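You operate a simulated robot arm through the tools that you are given. There is no shell and no other tool.

You are at the controls of a simulated two-armed robot. One attempt, no reset.

## Task
Wind 4 turns of thread on the carbon block beside the winder, then stand it in the grey box.
Fine: the thread lever goes on to wind and off again before the block comes out. Set down upright: carbon block.

Only the result counts: the job must be done as asked and must still hold three seconds after the hand-in. Knocking over, shifting, dropping, spilling or breaking anything else fails it.

## Robot
Two 7-joint arms with fingered hands on one trunk that stands fixed in place. Base frame: the origin is at the foot of the trunk, x ahead of it, y to its left, z up; the work surface is at about z = 78. Readings come in cm, degrees, newtons and seconds.
The left shoulder is at [7, 15.7, 121.4], the right one opposite. With the tool pointing down near the work surface each hand reaches from about 26 to 88 cm from the base axis, measured 20 degrees to its own side. Payload 5 kg a hand.
Tool frame (each hand has its own): the origin (TCP) lies between the finger pads and is the grasp point; the fingertips stand 3.1 cm ahead of it; z points along the fingers, y is the line along which they close. The gripper opens to 15.6 cm; its body begins 8.8 cm behind the TCP. The gripper is a hand of 4 fingers: y runs from the thumb to the fingers, the wrist lies at [0, 0, -24.9] in the tool frame, and closing takes about 1.5 s.
Orientation is told as [roll, pitch, yaw] about the base's x, y, z axes, in that order, counted from this pose: with the fingers straight down and closing along the base's y, the tool's x points along the base's -x, its y along +y and its z along -z.

## Interface
- The arms move only by the tool send_rows. It takes "left_steps", "right_steps" or both (then of equal length, played together; a hand with none holds still); each is a list of rows, each an object of numbers (a shift or turn left out is 0, a gripper value left out holds the last): "dx", "dy", "dz": the shift along the tool's x, y, z in cm; "ax", "ay", "az": the turn, a rotation vector about the tool's x, y, z in degrees; "fingers": the opening, from 0 (shut) to 1 (fully open). In form: [{"dx": .., "dy": .., "dz": .., "ax": .., "ay": .., "az": .., "fingers": ..}, ...]. A call has 1 to 20 rows; each row is the pose to reach, as a shift and turn from the pose commanded when the call began, along the tool's axes at that moment. Rows are played at 5 a second. More than 5 cm and 8.6 degrees between two rows, or a gripper value outside its range, and nothing of the call is played. A pose out of reach is approached as far as the arm can. The call stops where the force on the tool passes 40 N (or 10 N more than at its start, if that is more) or the arm is blocked; 0.2 s more then pass. The fingers move at their own pace (about 10.8 cm/s each) and stop on an object; they squeeze with about 26 N. The grip force told is the motor's: it shows also when the fingers shut on nothing. Time passes only in rows, and 0.2 s behind the last, so rows that repeat a pose let the fingers close. The reply holds the time, the measured pose of the TCP, the force on the tool along the base axes, the opening and the grip force, in the units named above and with some noise, with the torque about the TCP (base axes, N m) and any sound that the robot's microphone picked up.
- Cameras (640 x 400 px; columns grow to the right, rows downward): "scene" is now at [13.79, 0.68, 144.7]; the picture's right is [0.00, -1.00, 0.00], its down [-0.58, -0.00, -0.81] and it looks along [0.81, 0.00, -0.58] (base axes); focal length 214 px, centre (320, 200). "left" rides on the left gripper at [-7.2, 0.2, -11.1] in its tool frame; the picture's right is [-0.02, -1.00, 0.00], its down [0.84, -0.02, -0.54] and it looks along [0.54, -0.01, 0.84] (tool axes); focal length 234 px, centre (320, 200). "right" rides on the right gripper at [7.2, 0.2, -11.1] in its tool frame; the picture's right is [-0.02, 1.00, 0.00], its down [-0.84, -0.02, -0.55] and it looks along [-0.55, -0.01, 0.84] (tool axes); focal length 234 px, centre (320, 200).
- camera(camera): a new picture of that camera. The clock stands still meanwhile.
- lift_body(by): slides the trunk up (or, below 0, down) by that many cm; the arms and the scene camera ride with it, the base frame stays. It gives what a move gives, with no picture.
- hand_shape(shape, hand): the hand has 4 fingers and takes this shape, open, in about a second: jaw (thumb against the fingers, like two jaws); tri (thumb and two fingers); tip (a fingertip pinch); poke (one finger out to press); point (the index stretched); flat (the hand flat); cup (the hand cupped); fist (a fist). The gripper value then closes the fingers along that shape, each until it touches; the sizes above hold for jaw. It gives what a move gives, with no picture.
- aim_head(pan, tilt): turns the head with the scene camera to pan (to the left, within 86 degrees either way) and tilt (down, from -29 to 69), counted from straight ahead of the robot. It gives what a move gives.
- locate(camera, pixels): there is no depth. For up to 12 entries [column, row, z] of the newest picture of that camera ("zoom" is the newest enlarged one), the place [x, y] in the base frame at which the ray of that pixel passes the height z, good to about 0.2 cm, but the place of the scene camera against the robot may be out by one fixed shift of up to 1.2 cm in any direction. The clock stands still meanwhile.
- enlarge(camera, box): a new picture of the part [left, top, right, bottom] of that camera's present view, enlarged. The clock stands still meanwhile.
- finish_job(): hands the job in; it is judged then, once.

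Unless the task says otherwise, let go and move clear before handing in.

The tools are called after "Emit:" as name(argument=value, ...) on one line, values as JSON. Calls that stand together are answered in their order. send_rows: Moves the arms, as the interface text tells. Its arguments: {"type":"object","properties":{"left_steps":{"type":"array","items":{"type":"object","properties":{"dx":{"type":"number"},"dy":{"type":"number"},"dz":{"type":"number"},"ax":{"type":"number"},"ay":{"type":"number"},"az":{"type":"number"},"fingers":{"type":"number"}}}},"right_steps":{"type":"array","items":{"type":"object","properties":{"dx":{"type":"number"},"dy":{"type":"number"},"dz":{"type":"number"},"ax":{"type":"number"},"ay":{"type":"number"},"az":{"type":"number"},"fingers":{"type":"number"}}}}},"required":[]} The other tools are called the same way: lift_body (by) moves the trunk up or down; hand_shape (shape, hand) gives the hand a shape; aim_head (pan, tilt) turns the head that bears the scene camera; camera (camera) takes a picture; locate (camera, pixels) gives the place at which the rays of pixels pass given heights; enlarge (camera, box) takes an enlarged picture of a part of a camera's view; finish_job () hands the job in.

At the start:

```text
t: 0.0
left_tcp_pos: [41.94, 16.83, 134.22]
left_tcp_rot: [-0.1, 0.2, 0.0]
left_ft_force: [-0.1, 0.3, -0.2]
left_ft_torque: [0.03, 0.0, 0.02]
left_finger_gap: 15.6
left_grasp_force: 0.1
left_shape: jaw
right_tcp_pos: [47.76, -23.84, 124.37]
right_tcp_rot: [0.0, -0.1, -0.2]
right_ft_force: [-0.5, 0.2, 0.0]
right_ft_torque: [0.02, -0.01, -0.01]
right_finger_gap: 15.61
right_grasp_force: 0.1
right_shape: jaw
trunk travel left (down, up): [-60.0, 34.0]
head pan, tilt (commanded): [0.2, 35.6]
```

scene: 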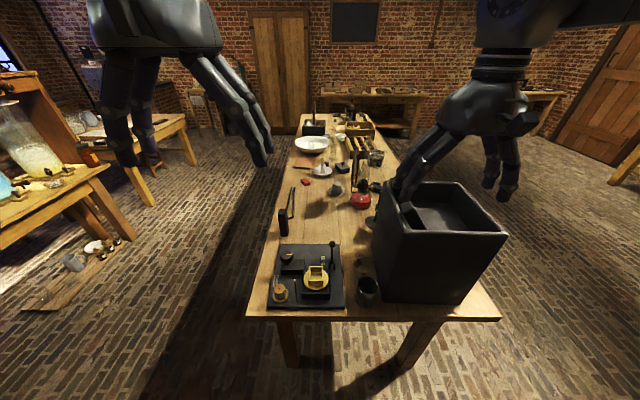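
right: 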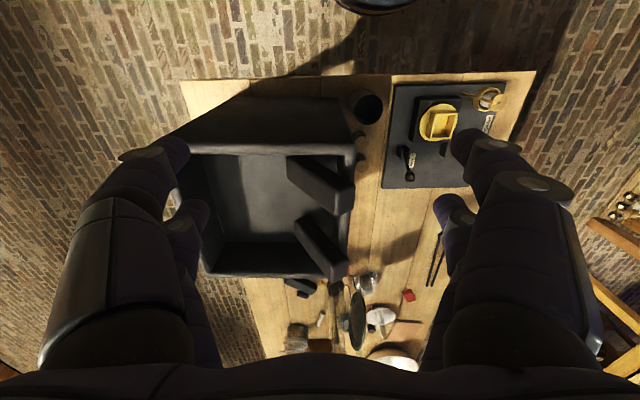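
left: 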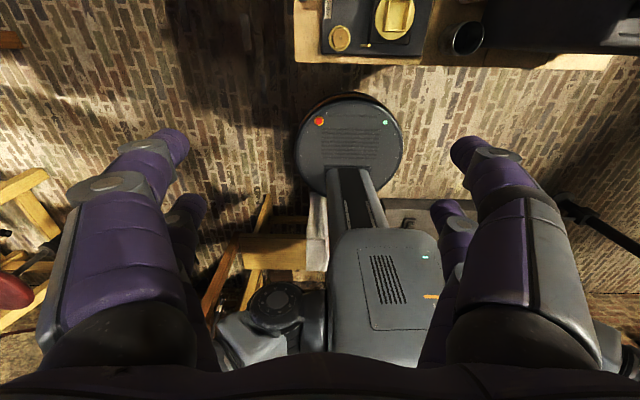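

The scene shows a black winder plate at about (305, 275) with a yellow turntable, and a large grey/dark box at (440, 245) on the table. I'll enlarge those parts to find the carbon block, levers and crank.

Emit:
enlarge(camera="scene", box=[250, 230, 390, 318])

Emit:
enlarge(camera="right", box=[340, 70, 540, 195])

Emit:
enlarge(camera="scene", box=[270, 100, 430, 230])

Emit:
enlarge(camera="right", box=[170, 70, 450, 290])

```text
4.55 times, centred on (320, 274) of scene
```

zoom: 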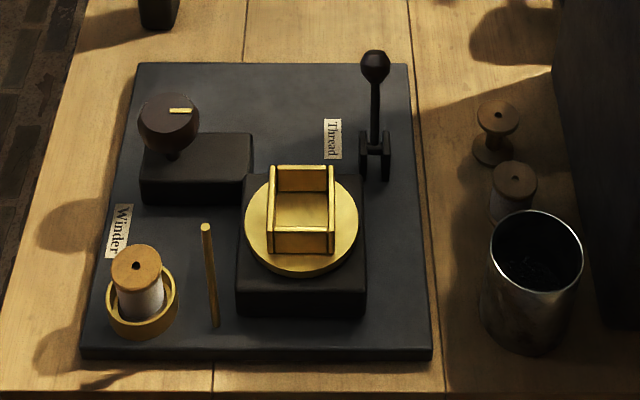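

```text
3.20 times, centred on (440, 132) of right
```

zoom: 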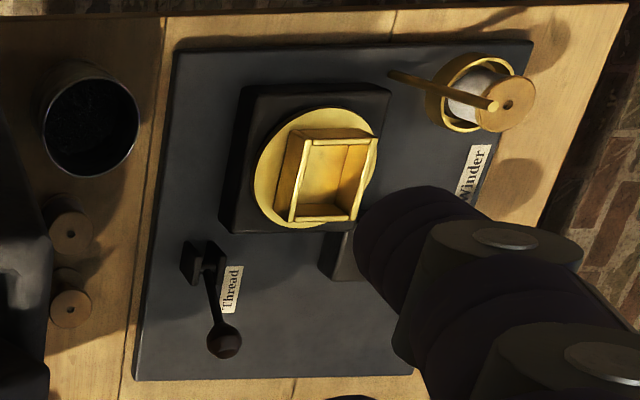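

```text
3.08 times, centred on (350, 165) of scene
```

zoom: 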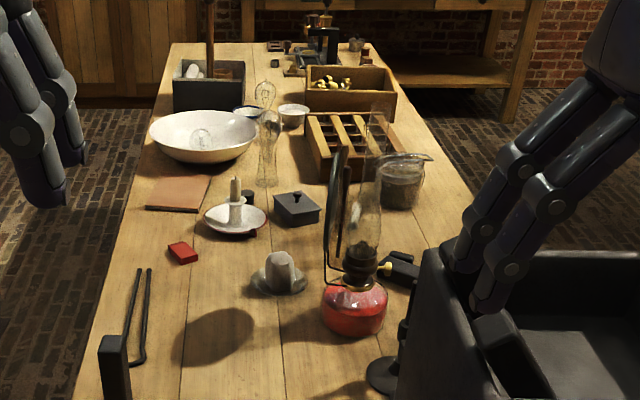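

```text
1.82 times, centred on (310, 180) of right
```

zoom: 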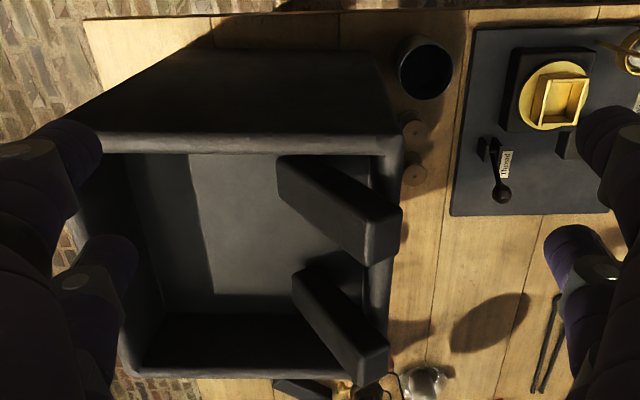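

The winder has a yellow tray on a turntable (zoom 300,215), a knob with a yellow mark (170,120), a "Thread" lever (375,110) and a spool (138,280); a dark upright block is near scene (283,222). I'll look closer at that block and the boxes.

Emit:
enlarge(camera="scene", box=[260, 180, 320, 240])

Emit:
enlarge(camera="scene", box=[370, 170, 520, 310])

Emit:
enlarge(camera="scene", box=[290, 100, 400, 170])

Emit:
locate(camera="scene", pixels=[[280, 243, 78], [339, 243, 78], [268, 308, 78], [344, 308, 78], [283, 236, 78], [247, 317, 78], [500, 320, 78], [380, 300, 78], [365, 305, 78]])

```text
6.67 times, centred on (290, 210) of scene
```

zoom: 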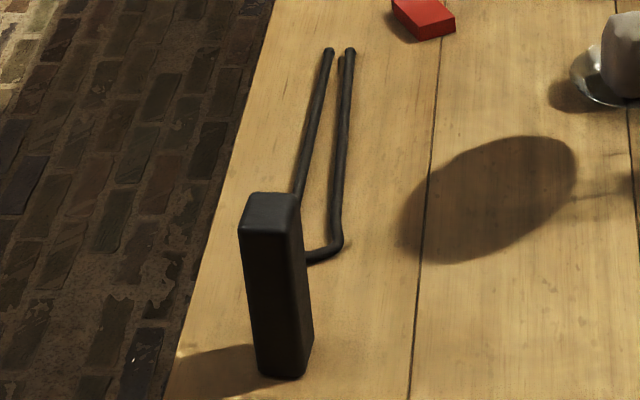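

```text
2.86 times, centred on (445, 240) of scene
```

zoom: 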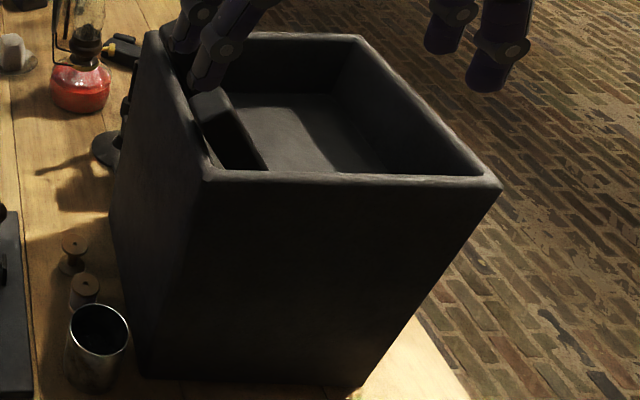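

```text
5.71 times, centred on (345, 135) of scene
```

zoom: 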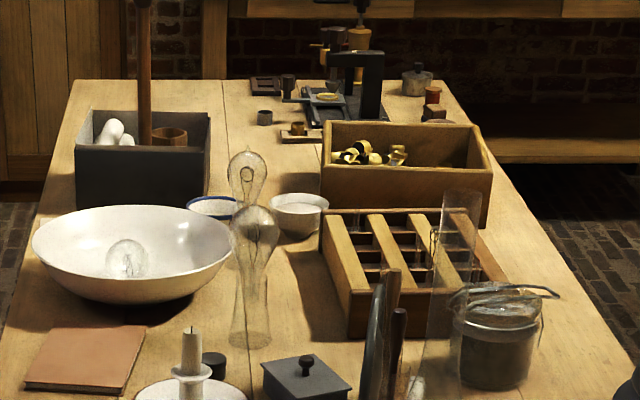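

```text
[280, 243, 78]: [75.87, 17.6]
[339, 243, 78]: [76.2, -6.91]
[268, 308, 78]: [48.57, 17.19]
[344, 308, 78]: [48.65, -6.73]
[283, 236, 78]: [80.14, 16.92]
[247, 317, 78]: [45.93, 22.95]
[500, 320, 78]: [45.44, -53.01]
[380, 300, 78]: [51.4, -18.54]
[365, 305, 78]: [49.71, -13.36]
```

Emit:
locate(camera="scene", pixels=[[313, 136, 78], [342, 174, 78], [362, 205, 78], [339, 195, 78], [404, 233, 100], [507, 235, 100], [456, 182, 100], [402, 182, 100], [404, 233, 105], [507, 235, 105], [384, 296, 78], [458, 304, 78]])

Emit:
locate(camera="right", pixels=[[392, 82, 78], [537, 70, 78], [383, 187, 78], [180, 80, 78], [182, 147, 100], [353, 147, 100], [203, 276, 100], [340, 276, 100], [353, 205, 100], [345, 275, 100], [270, 150, 80]])

```text
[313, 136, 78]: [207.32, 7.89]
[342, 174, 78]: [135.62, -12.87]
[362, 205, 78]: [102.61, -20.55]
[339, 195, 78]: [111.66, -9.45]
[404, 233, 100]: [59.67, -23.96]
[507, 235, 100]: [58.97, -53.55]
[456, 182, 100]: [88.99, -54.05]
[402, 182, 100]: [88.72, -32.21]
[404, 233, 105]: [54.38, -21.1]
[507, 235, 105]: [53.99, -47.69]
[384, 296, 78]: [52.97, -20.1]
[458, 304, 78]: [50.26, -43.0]
```

```text
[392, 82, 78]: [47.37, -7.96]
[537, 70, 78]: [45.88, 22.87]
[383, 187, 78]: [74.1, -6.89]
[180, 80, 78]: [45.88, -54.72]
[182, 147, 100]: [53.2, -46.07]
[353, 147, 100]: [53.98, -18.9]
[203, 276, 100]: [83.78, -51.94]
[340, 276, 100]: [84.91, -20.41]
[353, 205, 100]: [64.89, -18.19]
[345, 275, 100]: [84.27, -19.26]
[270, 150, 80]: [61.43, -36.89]
```

The big dark-grey box stands at about x 51–80, y −19…−45 with its rim near z ≈ 105 and two dark blocks inside; the carbon block appears to stand at about (80, 17). I'll raise the trunk and tilt the head to get a better top view.

Emit:
lift_body(by=30)

Emit:
aim_head(pan=-15, tilt=60)

Emit:
camera(camera="scene")

Emit:
camera(camera="right")

Emit:
camera(camera="left")

```text
t: 3.0
left_tcp_pos: [41.97, 16.72, 164.21]
left_tcp_rot: [0.0, 0.1, 0.0]
left_ft_force: [0.3, 0.2, -0.2]
left_ft_torque: [0.0, 0.02, 0.02]
left_finger_gap: 15.59
left_grasp_force: 0.1
left_shape: jaw
right_tcp_pos: [47.88, -23.91, 154.36]
right_tcp_rot: [0.0, 0.0, -0.1]
right_ft_force: [-0.2, -0.4, 0.7]
right_ft_torque: [-0.01, 0.04, 0.02]
right_finger_gap: 15.56
right_grasp_force: 0.0
right_shape: jaw
trunk travel left (down, up): [-90.0, 4.0]
head pan, tilt (commanded): [0.2, 35.6]
```

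```text
t: 3.9
left_tcp_pos: [41.96, 16.67, 164.23]
left_tcp_rot: [-0.2, 0.0, -0.1]
left_ft_force: [0.0, -0.3, 0.7]
left_ft_torque: [0.0, -0.01, 0.01]
left_finger_gap: 15.6
left_grasp_force: 0.0
left_shape: jaw
right_tcp_pos: [47.82, -23.9, 154.4]
right_tcp_rot: [-0.1, -0.1, -0.1]
right_ft_force: [0.4, 0.2, 0.4]
right_ft_torque: [0.0, 0.01, -0.01]
right_finger_gap: 15.59
right_grasp_force: 0.0
right_shape: jaw
trunk travel left (down, up): [-90.0, 4.0]
head pan, tilt (commanded): [-15.0, 60.0]
```

```text
taken
```

scene: 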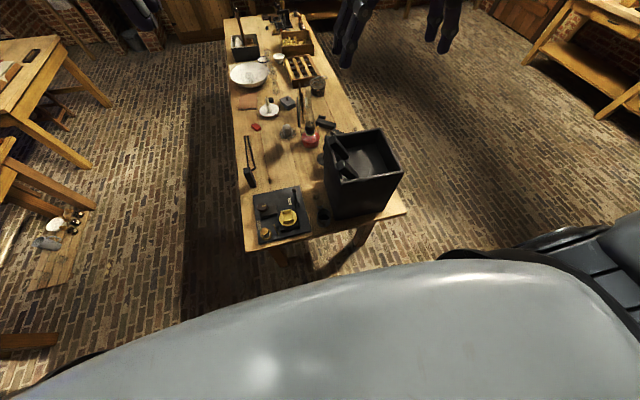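

```text
taken
```

right: 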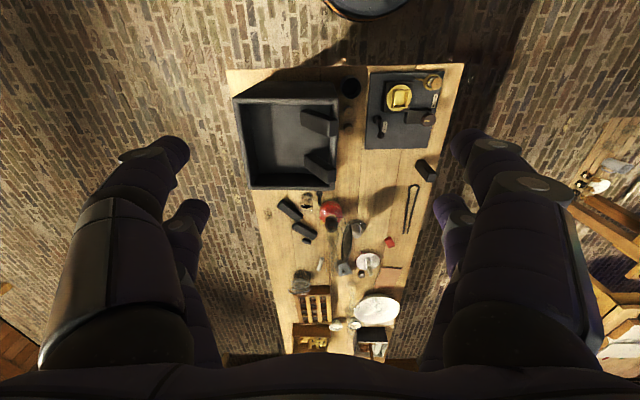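

```text
taken
```

left: 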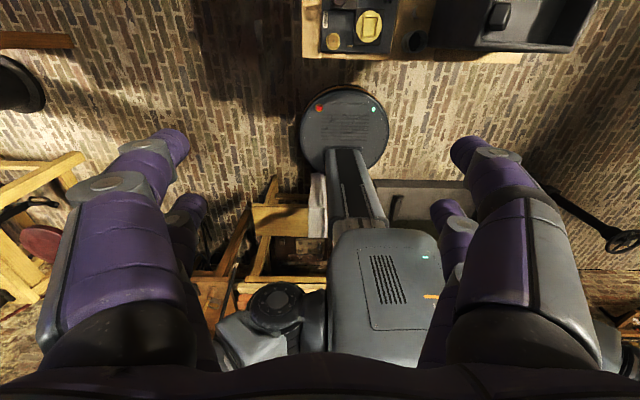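

The higher view shows the box at right-camera (290,135) with two dark blocks on its winder-side wall, and the winder at (405,108). I'll enlarge those regions.

Emit:
enlarge(camera="right", box=[220, 65, 350, 195])

Emit:
enlarge(camera="scene", box=[310, 120, 410, 225])

Emit:
enlarge(camera="right", box=[355, 60, 475, 190])

Emit:
enlarge(camera="scene", box=[235, 120, 325, 255])

```text
3.08 times, centred on (285, 130) of right
```

zoom: 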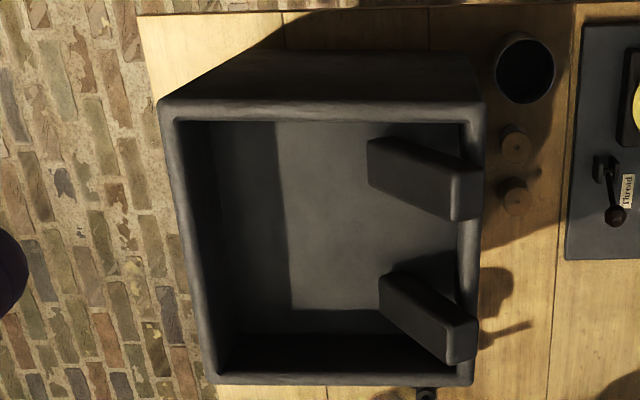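

```text
3.81 times, centred on (360, 172) of scene
```

zoom: 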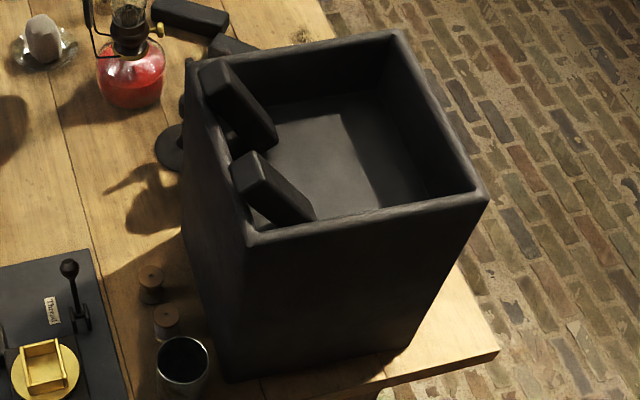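

```text
3.08 times, centred on (415, 125) of right
```

zoom: 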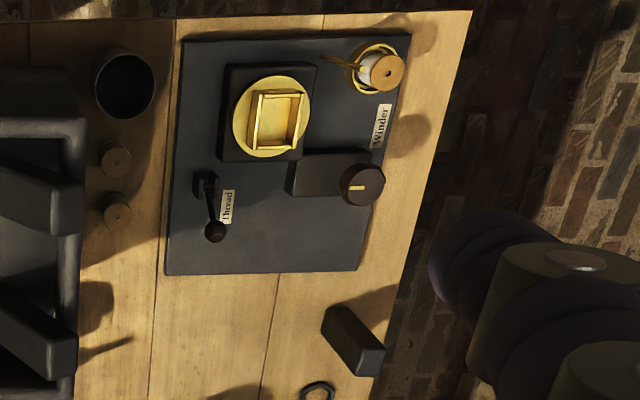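

```text
2.96 times, centred on (280, 188) of scene
```

zoom: 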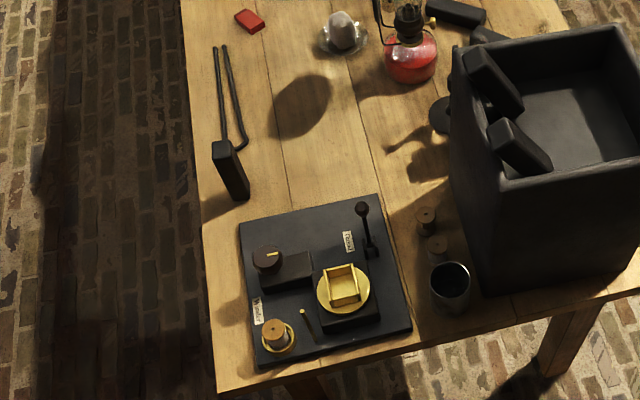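

The box floor looks raised (about z ≈ 91), with two other blocks leaning on its winder-side wall, leaving the right/near area free. I'll lower the trunk again and reset the head before approaching.

Emit:
lift_body(by=-30)

Emit:
aim_head(pan=0, tilt=45)

```text
t: 6.9
left_tcp_pos: [42.03, 16.77, 134.16]
left_tcp_rot: [-0.1, 0.1, 0.0]
left_ft_force: [-0.2, -0.2, 0.1]
left_ft_torque: [-0.02, 0.01, 0.02]
left_finger_gap: 15.57
left_grasp_force: 0.1
left_shape: jaw
right_tcp_pos: [47.76, -23.88, 124.52]
right_tcp_rot: [0.0, -0.3, -0.2]
right_ft_force: [0.5, 0.2, 0.7]
right_ft_torque: [0.0, 0.0, -0.01]
right_finger_gap: 15.61
right_grasp_force: 0.1
right_shape: jaw
trunk travel left (down, up): [-60.0, 34.0]
head pan, tilt (commanded): [-15.0, 60.0]
```

```text
t: 7.7
left_tcp_pos: [42.04, 16.81, 134.14]
left_tcp_rot: [-0.1, 0.1, 0.0]
left_ft_force: [0.5, -0.3, -1.1]
left_ft_torque: [0.01, 0.02, 0.01]
left_finger_gap: 15.57
left_grasp_force: 0.1
left_shape: jaw
right_tcp_pos: [47.88, -23.97, 124.36]
right_tcp_rot: [0.0, 0.0, 0.0]
right_ft_force: [-0.8, -0.6, 0.0]
right_ft_torque: [-0.02, -0.05, 0.0]
right_finger_gap: 15.61
right_grasp_force: 0.0
right_shape: jaw
trunk travel left (down, up): [-60.0, 34.0]
head pan, tilt (commanded): [0.0, 45.0]
```

Readings are back to the starting pose. I'll bring the left hand above the dark block and the right hand towards the winder so that the hand cameras see them closely.

Emit:
send_rows(left_steps=[{"dx": -3.4, "dy": 0.2, "dz": 1.4}, {"dx": -6.8, "dy": 0.4, "dz": 2.8}, {"dx": -10.2, "dy": 0.6, "dz": 4.2}, {"dx": -13.6, "dy": 0.8, "dz": 5.6}, {"dx": -17, "dy": 1, "dz": 7}, {"dx": -20.4, "dy": 1.2, "dz": 8.4}, {"dx": -23.8, "dy": 1.4, "dz": 9.8}, {"dx": -27.2, "dy": 1.6, "dz": 11.2}, {"dx": -30.6, "dy": 1.8, "dz": 12.6}, {"dx": -34, "dy": 2, "dz": 14}, {"dx": -34, "dy": 2, "dz": 14}], right_steps=[{"dx": 0.2, "dy": 1.6}, {"dx": 0.4, "dy": 3.2}, {"dx": 0.6, "dy": 4.8}, {"dx": 0.8, "dy": 6.4}, {"dx": 1, "dy": 8}, {"dx": 1.2, "dy": 9.6}, {"dx": 1.4, "dy": 11.2}, {"dx": 1.6, "dy": 12.8}, {"dx": 1.8, "dy": 14.4}, {"dx": 2, "dy": 16}, {"dx": 2, "dy": 16}])

Emit:
camera(camera="left")

Emit:
camera(camera="right")

Emit:
camera(camera="scene")

```text
t: 10.1
left_tcp_pos: [72.07, 20.7, 118.88]
left_tcp_rot: [-0.1, 0.0, 0.0]
left_ft_force: [-0.4, -0.2, -0.1]
left_ft_torque: [-0.01, 0.02, -0.02]
left_finger_gap: 15.56
left_grasp_force: 0.0
left_shape: jaw
left hand out of reach, approached as far as the arm can: row 9, 10, 11
right_tcp_pos: [45.87, -8.07, 124.57]
right_tcp_rot: [0.0, -0.2, 0.0]
right_ft_force: [0.5, -0.6, -0.1]
right_ft_torque: [0.0, -0.01, -0.01]
right_finger_gap: 15.6
right_grasp_force: 0.0
right_shape: jaw
trunk travel left (down, up): [-60.0, 34.0]
head pan, tilt (commanded): [0.0, 45.0]
```

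```text
taken
```

left: 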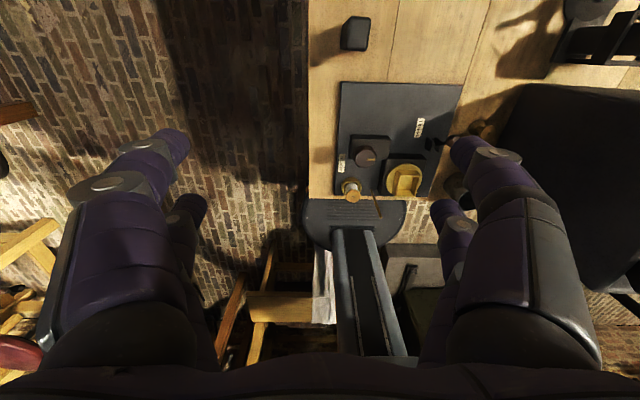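

```text
taken
```

right: 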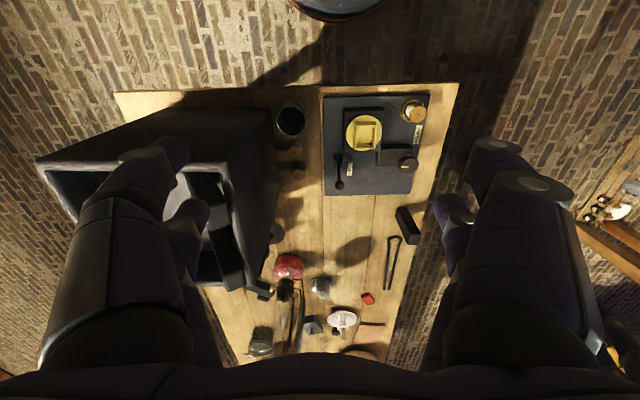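

```text
taken
```

scene: 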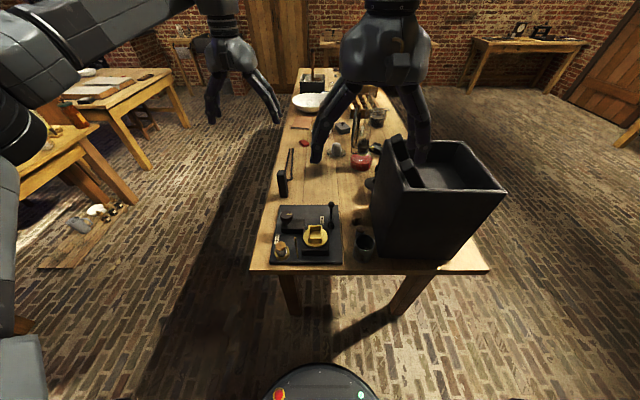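

The left camera now sees the block's top at (355,33) (about x 81, y 16.5) and the winder around (395,150). I'll enlarge both hand views for details.

Emit:
enlarge(camera="left", box=[310, 0, 410, 70])

Emit:
enlarge(camera="left", box=[320, 75, 470, 210])

Emit:
enlarge(camera="right", box=[315, 85, 435, 200])

Emit:
enlarge(camera="scene", box=[260, 140, 350, 270])

```text
5.71 times, centred on (360, 35) of left
```

zoom: 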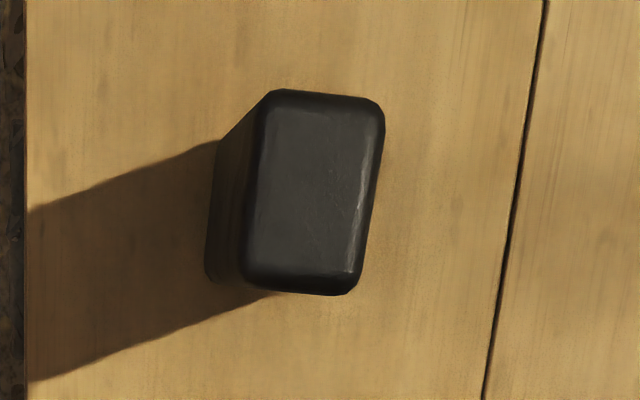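

```text
2.96 times, centred on (395, 142) of left
```

zoom: 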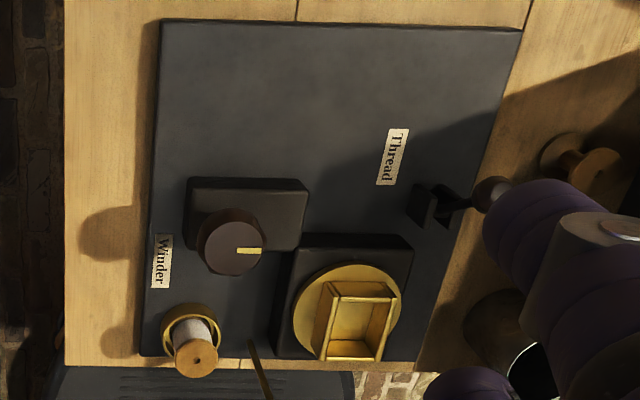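

```text
3.48 times, centred on (375, 142) of right
```

zoom: 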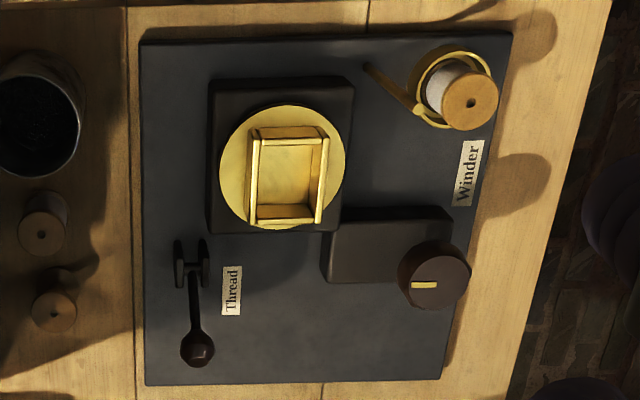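

```text
3.08 times, centred on (305, 205) of scene
```

zoom: 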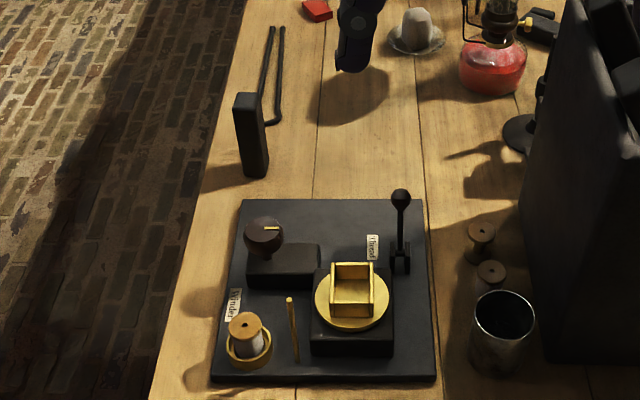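

The block is about 2.6 × 3.7 cm with its long side along x, and the tray looks similarly oriented; the lever pivots about a y-axis. I'll triangulate the lever ball, knob and tray with both cameras.

Emit:
locate(camera="zoom", pixels=[[400, 197, 85], [400, 197, 90], [402, 262, 81], [264, 232, 85], [264, 232, 90], [352, 290, 83], [352, 290, 88], [332, 265, 88], [372, 265, 88], [333, 318, 86], [373, 318, 86], [250, 172, 78]])

Emit:
locate(camera="right", pixels=[[340, 184.5, 85], [340, 184.5, 90], [338.5, 161.5, 81], [408.5, 163.5, 85], [408.5, 163.5, 90], [364.5, 137, 83], [356, 124, 88], [375.5, 124, 88], [356, 149, 88], [375.5, 148.5, 88], [338.5, 161.5, 79], [405, 208, 93]])

Emit:
locate(camera="left", pixels=[[365, 156, 85], [365, 156, 90], [404, 181, 83], [350, 18, 93], [371, 18, 93], [345, 49, 93], [366, 49, 93], [352, 186, 85], [393, 142, 80]])

```text
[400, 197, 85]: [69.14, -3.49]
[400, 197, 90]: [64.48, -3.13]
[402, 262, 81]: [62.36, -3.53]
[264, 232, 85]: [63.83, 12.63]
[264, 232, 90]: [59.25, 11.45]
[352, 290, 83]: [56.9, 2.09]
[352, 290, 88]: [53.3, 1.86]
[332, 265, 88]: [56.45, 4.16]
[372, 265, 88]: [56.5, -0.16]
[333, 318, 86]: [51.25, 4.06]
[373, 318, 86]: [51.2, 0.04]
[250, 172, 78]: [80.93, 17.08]
```

```text
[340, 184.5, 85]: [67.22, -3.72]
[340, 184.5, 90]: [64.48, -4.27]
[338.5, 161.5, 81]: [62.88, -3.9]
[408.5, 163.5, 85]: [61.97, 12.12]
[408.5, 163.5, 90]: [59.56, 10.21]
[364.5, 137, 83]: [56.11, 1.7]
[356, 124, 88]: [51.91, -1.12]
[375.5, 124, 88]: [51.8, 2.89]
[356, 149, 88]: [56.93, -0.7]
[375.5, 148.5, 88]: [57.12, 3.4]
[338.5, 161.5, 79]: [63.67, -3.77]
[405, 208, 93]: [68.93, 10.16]
```

```text
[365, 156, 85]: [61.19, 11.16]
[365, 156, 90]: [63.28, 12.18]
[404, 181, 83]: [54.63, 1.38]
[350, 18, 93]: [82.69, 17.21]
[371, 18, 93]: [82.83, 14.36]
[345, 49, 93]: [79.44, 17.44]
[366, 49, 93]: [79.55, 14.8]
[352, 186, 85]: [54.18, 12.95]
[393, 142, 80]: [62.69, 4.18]
```

Ball is near (66, −4, 87) leaning away from the robot, knob top near (61.5, 11.5, 86), block centre near (81, 16). I'll check the block and U-rod from the right and scene cameras before approaching.

Emit:
enlarge(camera="right", box=[370, 190, 440, 260])

Emit:
locate(camera="right", pixels=[[397, 207, 78], [404, 207, 78], [386, 288, 78], [391, 236, 78]])

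Emit:
enlarge(camera="scene", box=[265, 140, 315, 205])

```text
5.71 times, centred on (405, 225) of right
```

zoom: 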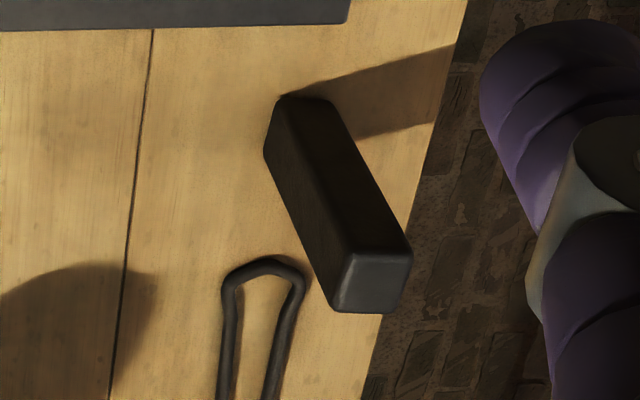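

```text
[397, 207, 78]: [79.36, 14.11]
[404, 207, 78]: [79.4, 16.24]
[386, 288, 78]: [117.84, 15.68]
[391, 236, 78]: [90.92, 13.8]
```

```text
6.15 times, centred on (290, 172) of scene
```

zoom: 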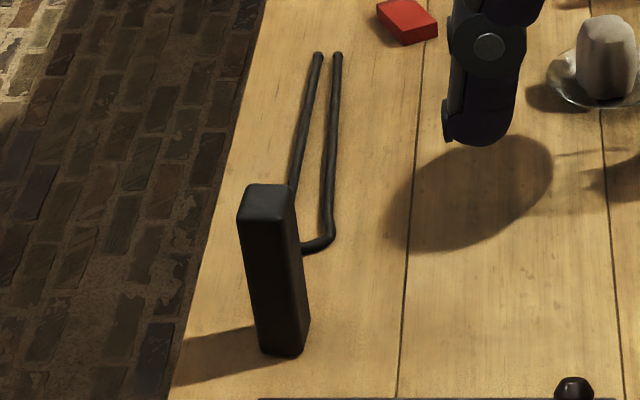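

The block's top is near z ≈ 90.7, centre about (81.2, 15.8), and the U-rod's near end is at x ≈ 90.5. I'll lower the left hand to about z 105 with the fingers half open.

Emit:
send_rows(left_steps=[{"dz": 3, "fingers": 0.5}, {"dz": 6}, {"dz": 9}, {"dz": 12}, {"dz": 14}, {"dz": 14}, {"dz": 14}])

Emit:
camera(camera="left")

```text
t: 11.7
left_tcp_pos: [72.18, 20.6, 104.72]
left_tcp_rot: [-0.1, 0.0, -0.1]
left_ft_force: [-0.4, -0.3, 0.4]
left_ft_torque: [-0.01, 0.03, -0.01]
left_finger_gap: 7.84
left_grasp_force: 0.1
left_shape: jaw
right_tcp_pos: [45.84, -7.93, 124.47]
right_tcp_rot: [-0.1, 0.0, -0.1]
right_ft_force: [0.4, 0.4, -0.5]
right_ft_torque: [0.01, 0.02, 0.03]
right_finger_gap: 15.6
right_grasp_force: 0.0
right_shape: jaw
trunk travel left (down, up): [-60.0, 34.0]
head pan, tilt (commanded): [0.0, 45.0]
```

```text
taken
```

left: 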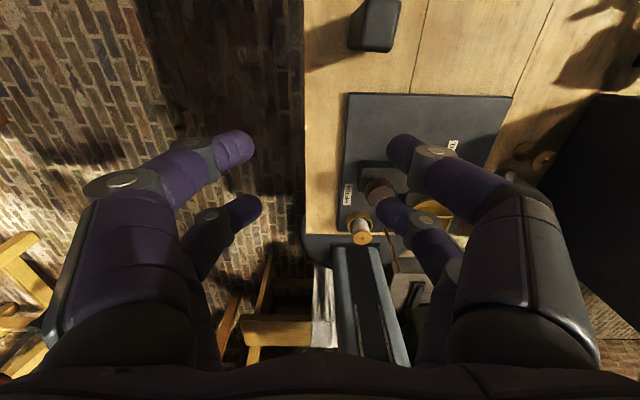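

The left hand is at (72.2, 20.6, 104.7) with a 7.8 cm gap. Next I'll move it forward over the block.

Emit:
send_rows(left_steps=[{"dx": -3, "dy": -1.6}, {"dx": -6, "dy": -3.2}, {"dx": -9, "dy": -4.8}, {"dx": -9, "dy": -4.8}, {"dx": -9, "dy": -4.8}])

Emit:
camera(camera="left")

Emit:
camera(camera="scene")

Emit:
camera(camera="right")

```text
t: 12.8
left_tcp_pos: [73.14, 20.06, 105.11]
left_tcp_rot: [-0.1, 0.1, 0.0]
left_ft_force: [0.4, 0.3, -0.3]
left_ft_torque: [-0.02, 0.0, -0.02]
left_finger_gap: 7.84
left_grasp_force: 0.1
left_shape: jaw
left hand out of reach, approached as far as the arm can: row 1, 2, 3, 4, 5
right_tcp_pos: [45.88, -8.07, 124.44]
right_tcp_rot: [0.0, -0.1, -0.1]
right_ft_force: [-0.3, 0.3, 0.3]
right_ft_torque: [0.0, -0.04, -0.01]
right_finger_gap: 15.57
right_grasp_force: 0.1
right_shape: jaw
trunk travel left (down, up): [-60.0, 34.0]
head pan, tilt (commanded): [0.0, 45.0]
```

```text
taken
```

left: 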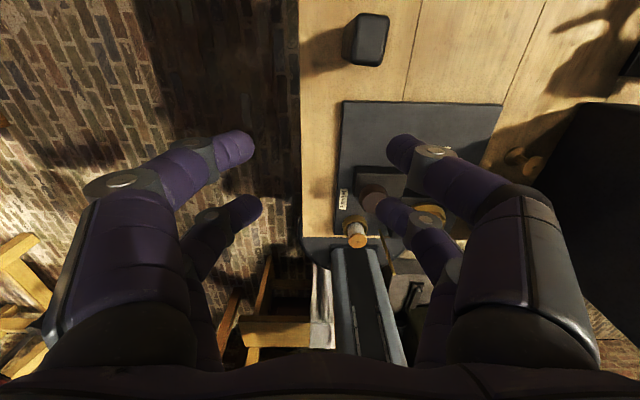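

```text
taken
```

scene: 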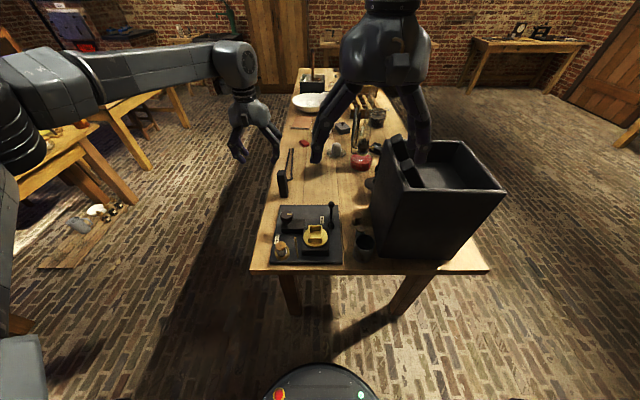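

```text
taken
```

right: 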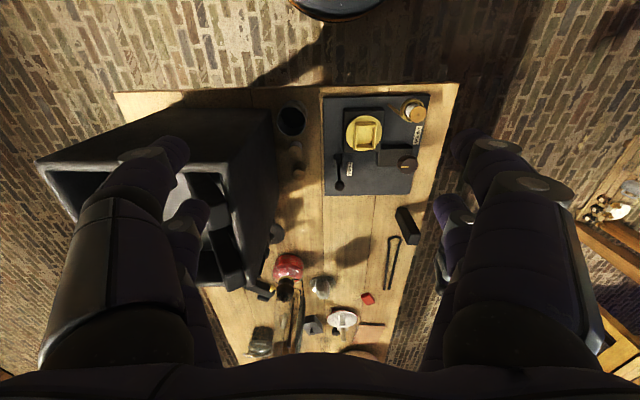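

The left arm stops at x ≈ 73 at this height (wrist bent to its limit, forearm level at scene (150,75)). Raising the trunk should let the forearm slope downward, so I'll lift 18 cm and then come down and forward again.

Emit:
lift_body(by=18)

Emit:
send_rows(left_steps=[{"dz": 4}, {"dz": 8}, {"dz": 12}, {"dz": 16}, {"dz": 18}, {"dx": -2, "dy": -1, "dz": 18}, {"dx": -4, "dy": -2, "dz": 18}, {"dx": -6, "dy": -3, "dz": 18}, {"dx": -8, "dy": -4.2, "dz": 18}, {"dx": -8, "dy": -4.2, "dz": 18}])

Emit:
camera(camera="left")

```text
t: 14.8
left_tcp_pos: [73.33, 20.02, 123.02]
left_tcp_rot: [0.0, -0.1, 0.0]
left_ft_force: [1.3, 0.9, -0.5]
left_ft_torque: [-0.01, -0.02, -0.01]
left_finger_gap: 7.85
left_grasp_force: 0.0
left_shape: jaw
right_tcp_pos: [45.94, -8.13, 142.56]
right_tcp_rot: [0.1, -0.1, -0.1]
right_ft_force: [0.3, 0.2, 0.5]
right_ft_torque: [0.03, 0.01, 0.01]
right_finger_gap: 15.58
right_grasp_force: 0.1
right_shape: jaw
trunk travel left (down, up): [-78.0, 16.0]
head pan, tilt (commanded): [0.0, 45.0]
```

```text
t: 17.1
left_tcp_pos: [70.64, 21.67, 108.83]
left_tcp_rot: [-0.2, 0.0, 0.0]
left_ft_force: [0.7, 0.4, 0.3]
left_ft_torque: [0.01, 0.02, -0.02]
left_finger_gap: 7.84
left_grasp_force: 0.0
left_shape: jaw
left hand out of reach, approached as far as the arm can: row 1, 2, 3, 4, 5, 6, 7, 8, 9, 10
right_tcp_pos: [45.8, -8.13, 142.48]
right_tcp_rot: [-0.1, 0.0, -0.1]
right_ft_force: [-0.9, 0.0, -0.1]
right_ft_torque: [0.01, 0.02, 0.0]
right_finger_gap: 15.59
right_grasp_force: 0.0
right_shape: jaw
trunk travel left (down, up): [-78.0, 16.0]
head pan, tilt (commanded): [0.0, 45.0]
```

```text
taken
```

left: 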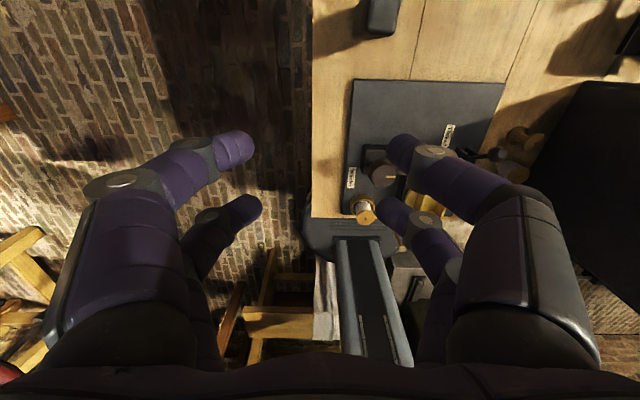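

The reach shrinks as the hand goes lower relative to the trunk, so something in the arm's configuration limits it. I'll look at the arm with the scene camera.

Emit:
aim_head(pan=30, tilt=35)

Emit:
camera(camera="scene")

```text
t: 18.0
left_tcp_pos: [70.6, 21.71, 108.74]
left_tcp_rot: [-0.1, -0.1, 0.0]
left_ft_force: [0.3, 0.6, -0.2]
left_ft_torque: [0.01, 0.0, -0.01]
left_finger_gap: 7.87
left_grasp_force: 0.1
left_shape: jaw
right_tcp_pos: [45.91, -8.09, 142.48]
right_tcp_rot: [0.0, 0.0, -0.1]
right_ft_force: [0.4, -0.7, 0.6]
right_ft_torque: [0.05, -0.01, 0.0]
right_finger_gap: 15.58
right_grasp_force: 0.1
right_shape: jaw
trunk travel left (down, up): [-78.0, 16.0]
head pan, tilt (commanded): [30.0, 35.0]
```

```text
taken
```

scene: 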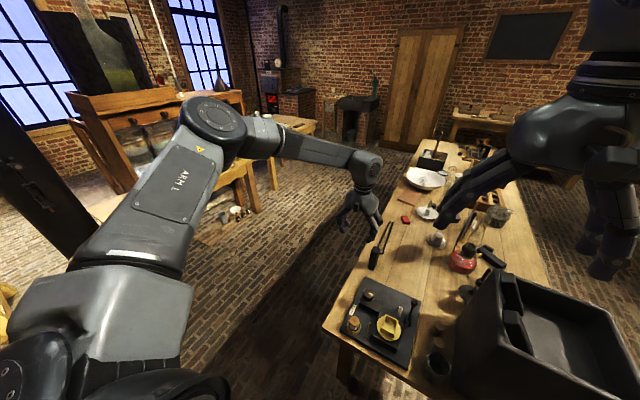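

The elbow is swung out left and the hand can't get further forward pointing straight down. I'll raise and retract the left hand, lower the trunk, and then approach the block with the fingers tilted forward about 30°.

Emit:
send_rows(left_steps=[{"dx": 1.5, "dz": -4}, {"dx": 3, "dz": -8}, {"dx": 4.5, "dz": -12}, {"dx": 6, "dz": -16}, {"dx": 7, "dz": -20}, {"dx": 8, "dz": -22}, {"dx": 8, "dz": -22}])

Emit:
lift_body(by=-28)

```text
t: 19.6
left_tcp_pos: [62.52, 21.77, 131.31]
left_tcp_rot: [-0.2, -0.1, 0.1]
left_ft_force: [0.1, -0.6, -0.3]
left_ft_torque: [0.0, 0.04, 0.0]
left_finger_gap: 7.83
left_grasp_force: 0.0
left_shape: jaw
right_tcp_pos: [45.98, -8.02, 142.47]
right_tcp_rot: [0.0, 0.0, -0.1]
right_ft_force: [-0.7, -0.1, 0.2]
right_ft_torque: [-0.03, 0.01, -0.03]
right_finger_gap: 15.61
right_grasp_force: 0.1
right_shape: jaw
trunk travel left (down, up): [-78.0, 16.0]
head pan, tilt (commanded): [30.0, 35.0]
```

```text
t: 22.4
left_tcp_pos: [62.46, 21.75, 103.25]
left_tcp_rot: [-0.1, 0.0, 0.0]
left_ft_force: [-0.3, 0.1, -0.6]
left_ft_torque: [-0.02, 0.01, -0.01]
left_finger_gap: 7.85
left_grasp_force: 0.0
left_shape: jaw
right_tcp_pos: [45.87, -8.06, 114.54]
right_tcp_rot: [0.0, -0.2, -0.1]
right_ft_force: [-0.5, 1.0, 0.0]
right_ft_torque: [-0.01, 0.02, 0.01]
right_finger_gap: 15.58
right_grasp_force: 0.1
right_shape: jaw
trunk travel left (down, up): [-50.0, 44.0]
head pan, tilt (commanded): [30.0, 35.0]
```

The left hand is at (62.5, 21.8, 103.3) with room to tilt. I'll tilt forward 30° while advancing over the block at this safe height.

Emit:
send_rows(left_steps=[{"dx": -2.4, "dy": -1, "ay": -7.5}, {"dx": -4.8, "dy": -2, "ay": -15}, {"dx": -7.2, "dy": -3, "ay": -22.5}, {"dx": -9.6, "dy": -4, "ay": -30}, {"dx": -12.6, "dy": -5, "ay": -30}, {"dx": -15.6, "dy": -5.9, "ay": -30}, {"dx": -17.2, "dy": -5.9, "ay": -30}, {"dx": -18.7, "dy": -5.9, "ay": -30}, {"dx": -18.7, "dy": -5.9, "ay": -30}])

Emit:
camera(camera="left")

Emit:
camera(camera="right")

Emit:
camera(camera="scene")

```text
t: 24.4
left_tcp_pos: [81.26, 15.85, 103.26]
left_tcp_rot: [-0.1, -30.1, 0.1]
left_ft_force: [0.5, 0.8, 0.1]
left_ft_torque: [0.01, -0.02, 0.01]
left_finger_gap: 7.83
left_grasp_force: 0.2
left_shape: jaw
right_tcp_pos: [45.8, -8.15, 114.41]
right_tcp_rot: [-0.1, -0.2, -0.1]
right_ft_force: [-0.2, -1.0, -0.7]
right_ft_torque: [-0.02, -0.01, -0.01]
right_finger_gap: 15.58
right_grasp_force: 0.1
right_shape: jaw
trunk travel left (down, up): [-50.0, 44.0]
head pan, tilt (commanded): [30.0, 35.0]
```

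```text
taken
```

left: 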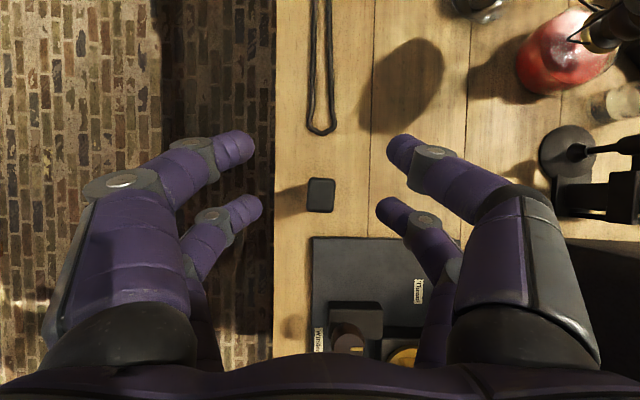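

```text
taken
```

right: 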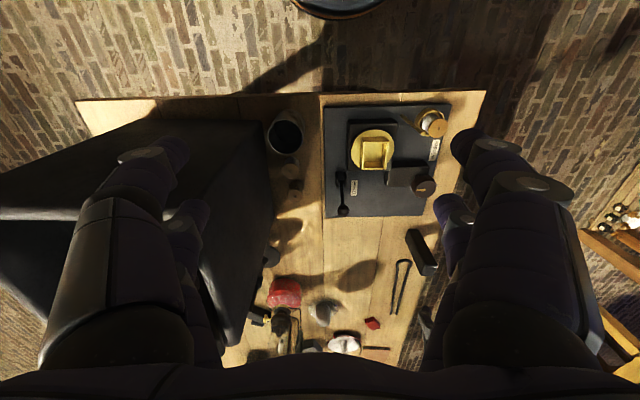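

```text
taken
```

scene: 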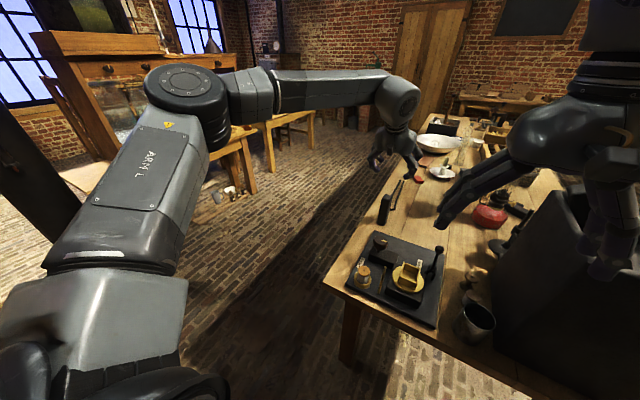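

The hand is directly above the block, whose top shows at left-camera (321,195), centred between the fingers. I'll enlarge it to measure its position and yaw.

Emit:
enlarge(camera="left", box=[285, 165, 365, 225])

Emit:
locate(camera="left", pixels=[[308, 178, 90.7], [335, 179, 90.7], [308, 211, 90.7], [333, 212, 90.7], [321, 195, 90.7], [321, 195, 78], [308, 128, 78], [335, 128, 78]])

```text
6.67 times, centred on (325, 195) of left
```

zoom: 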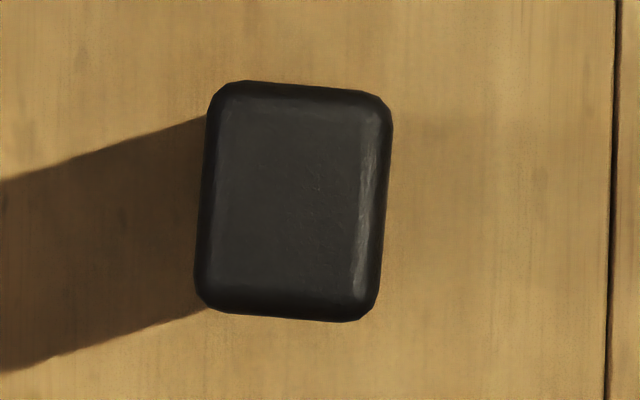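

```text
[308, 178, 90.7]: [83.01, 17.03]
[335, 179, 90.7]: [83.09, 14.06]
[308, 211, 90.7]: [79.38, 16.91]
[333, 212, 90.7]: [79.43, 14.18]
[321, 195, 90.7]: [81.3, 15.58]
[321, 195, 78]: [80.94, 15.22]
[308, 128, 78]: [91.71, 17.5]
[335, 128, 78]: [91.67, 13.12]
```

The block top spans about 2.9 × 3.6 cm, centred at (81.3, 15.6) and turned about −4°. I'll align the yaw, descend vertically to TCP z ≈ 86.5, and then close.

Emit:
send_rows(left_steps=[{"dx": 1.68, "dy": -0.25, "dz": 2.9, "ax": 2.15, "az": 3.72}, {"dx": 3.35, "dy": -0.25, "dz": 5.8, "ax": 2.15, "az": 3.72}, {"dx": 5.03, "dy": -0.25, "dz": 8.7, "ax": 2.15, "az": 3.72}, {"dx": 6.7, "dy": -0.25, "dz": 11.61, "ax": 2.15, "az": 3.72}, {"dx": 8.38, "dy": -0.25, "dz": 14.51, "ax": 2.15, "az": 3.72}, {"dx": 8.38, "dy": -0.25, "dz": 14.51, "ax": 2.15, "az": 3.72}])

Emit:
camera(camera="left")

Emit:
camera(camera="right")

```text
t: 25.8
left_tcp_pos: [80.97, 15.77, 86.77]
left_tcp_rot: [-0.1, -30.1, -4.2]
left_ft_force: [-0.8, -0.5, 0.2]
left_ft_torque: [-0.03, -0.07, -0.02]
left_finger_gap: 7.84
left_grasp_force: 0.1
left_shape: jaw
left hand out of reach, approached as far as the arm can: row 5, 6
right_tcp_pos: [45.92, -8.1, 114.5]
right_tcp_rot: [0.0, -0.1, -0.1]
right_ft_force: [0.1, -0.7, 0.4]
right_ft_torque: [0.01, 0.01, -0.02]
right_finger_gap: 15.58
right_grasp_force: 0.0
right_shape: jaw
trunk travel left (down, up): [-50.0, 44.0]
head pan, tilt (commanded): [30.0, 35.0]
```

```text
taken
```

left: 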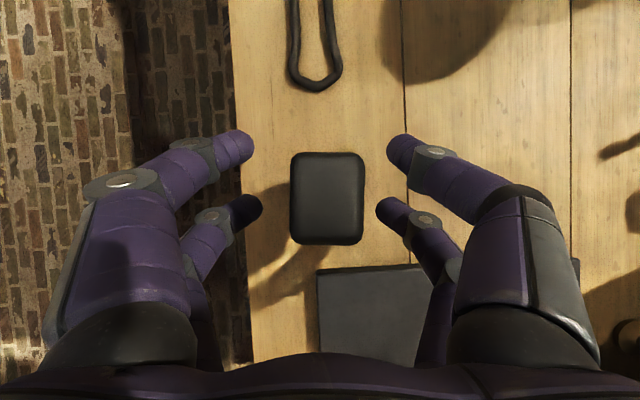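

```text
taken
```

right: 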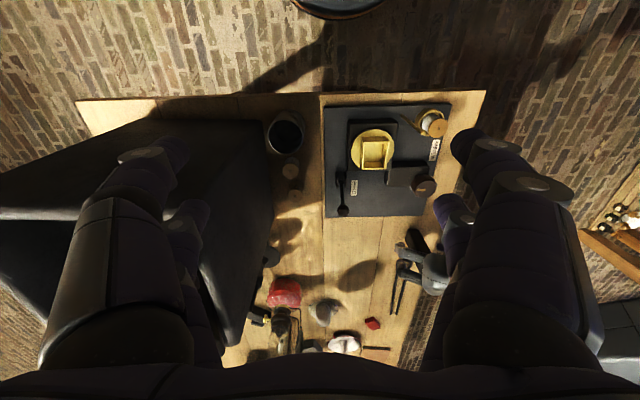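

The hand straddles the block; the block's centre (col 327) sits slightly toward −y of the finger midline (col ~318). I'll shift −0.25 in y and close.

Emit:
send_rows(left_steps=[{"dy": -0.25}, {"dy": -0.25, "fingers": 0.3}, {"dy": -0.25, "fingers": 0.3}, {"dy": -0.25, "fingers": 0}, {"dy": -0.25}, {"dy": -0.25}, {"dy": -0.25}, {"dy": -0.25}, {"dy": -0.25}, {"dy": -0.25}])

Emit:
camera(camera="left")

```text
t: 28.0
left_tcp_pos: [80.84, 15.6, 86.78]
left_tcp_rot: [-0.2, -30.3, -4.2]
left_ft_force: [-1.1, -0.6, 2.1]
left_ft_torque: [0.09, 0.19, 0.02]
left_finger_gap: 1.64
left_grasp_force: 26.1
left_shape: jaw
right_tcp_pos: [45.82, -8.1, 114.57]
right_tcp_rot: [0.0, -0.2, -0.1]
right_ft_force: [0.5, 0.1, 0.4]
right_ft_torque: [-0.05, -0.02, 0.04]
right_finger_gap: 15.58
right_grasp_force: 0.0
right_shape: jaw
trunk travel left (down, up): [-50.0, 44.0]
head pan, tilt (commanded): [30.0, 35.0]
```

```text
taken
```

left: 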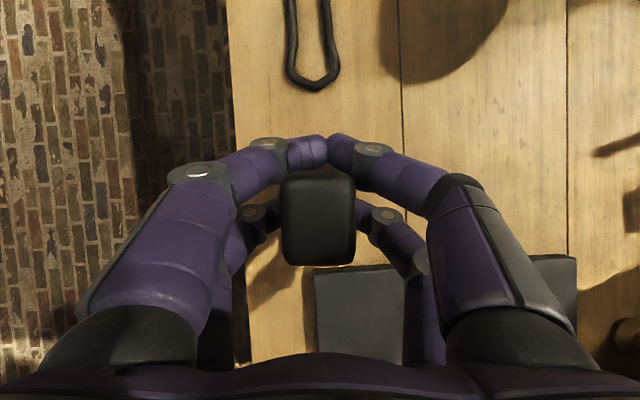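

The fingers closed to 1.64 cm: the far pair of digits passed beyond the block (px 327,150) and only the near pair is on it. I'll reopen, shift back 2.4 cm and up 0.8 cm so that the far pair pinches the block centrally and high, then close again.

Emit:
send_rows(left_steps=[{"fingers": 0.5}, {"fingers": 0.5}, {"fingers": 0.5}, {"fingers": 0.5}, {"dx": 0.84, "dz": -0.95}, {"dx": 1.68, "dz": -1.89}, {"dx": 1.68, "dz": -1.89}])

Emit:
camera(camera="left")

```text
t: 29.6
left_tcp_pos: [78.67, 15.63, 87.58]
left_tcp_rot: [-0.1, -30.1, -4.2]
left_ft_force: [0.0, 0.0, 0.3]
left_ft_torque: [0.0, 0.02, 0.04]
left_finger_gap: 7.71
left_grasp_force: 0.1
left_shape: jaw
right_tcp_pos: [45.85, -8.15, 114.44]
right_tcp_rot: [0.0, 0.0, -0.2]
right_ft_force: [0.7, -0.1, -0.3]
right_ft_torque: [0.02, 0.01, 0.01]
right_finger_gap: 15.6
right_grasp_force: 0.1
right_shape: jaw
trunk travel left (down, up): [-50.0, 44.0]
head pan, tilt (commanded): [30.0, 35.0]
```

```text
taken
```

left: 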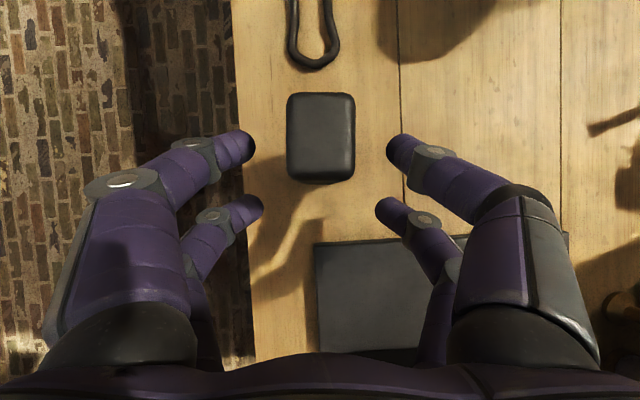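

Emit:
enlarge(camera="left", box=[260, 80, 380, 200])

Emit:
locate(camera="left", pixels=[[289, 93, 90.7], [352, 93, 90.7], [289, 162, 90.7], [354, 162, 90.7], [321, 128, 90.7], [290, 180, 78], [352, 180, 78], [316, 66, 78]])

```text
3.33 times, centred on (320, 140) of left
```

zoom: 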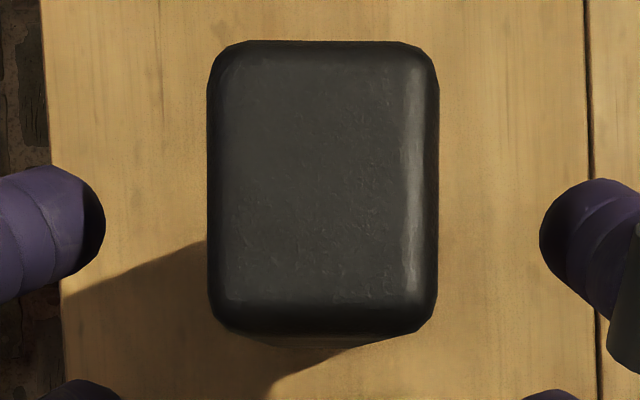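

```text
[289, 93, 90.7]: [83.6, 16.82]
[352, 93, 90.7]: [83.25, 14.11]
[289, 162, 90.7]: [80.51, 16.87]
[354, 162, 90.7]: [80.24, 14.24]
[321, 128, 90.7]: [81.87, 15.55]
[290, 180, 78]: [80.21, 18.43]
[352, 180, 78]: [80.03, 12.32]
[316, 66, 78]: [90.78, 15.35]
```

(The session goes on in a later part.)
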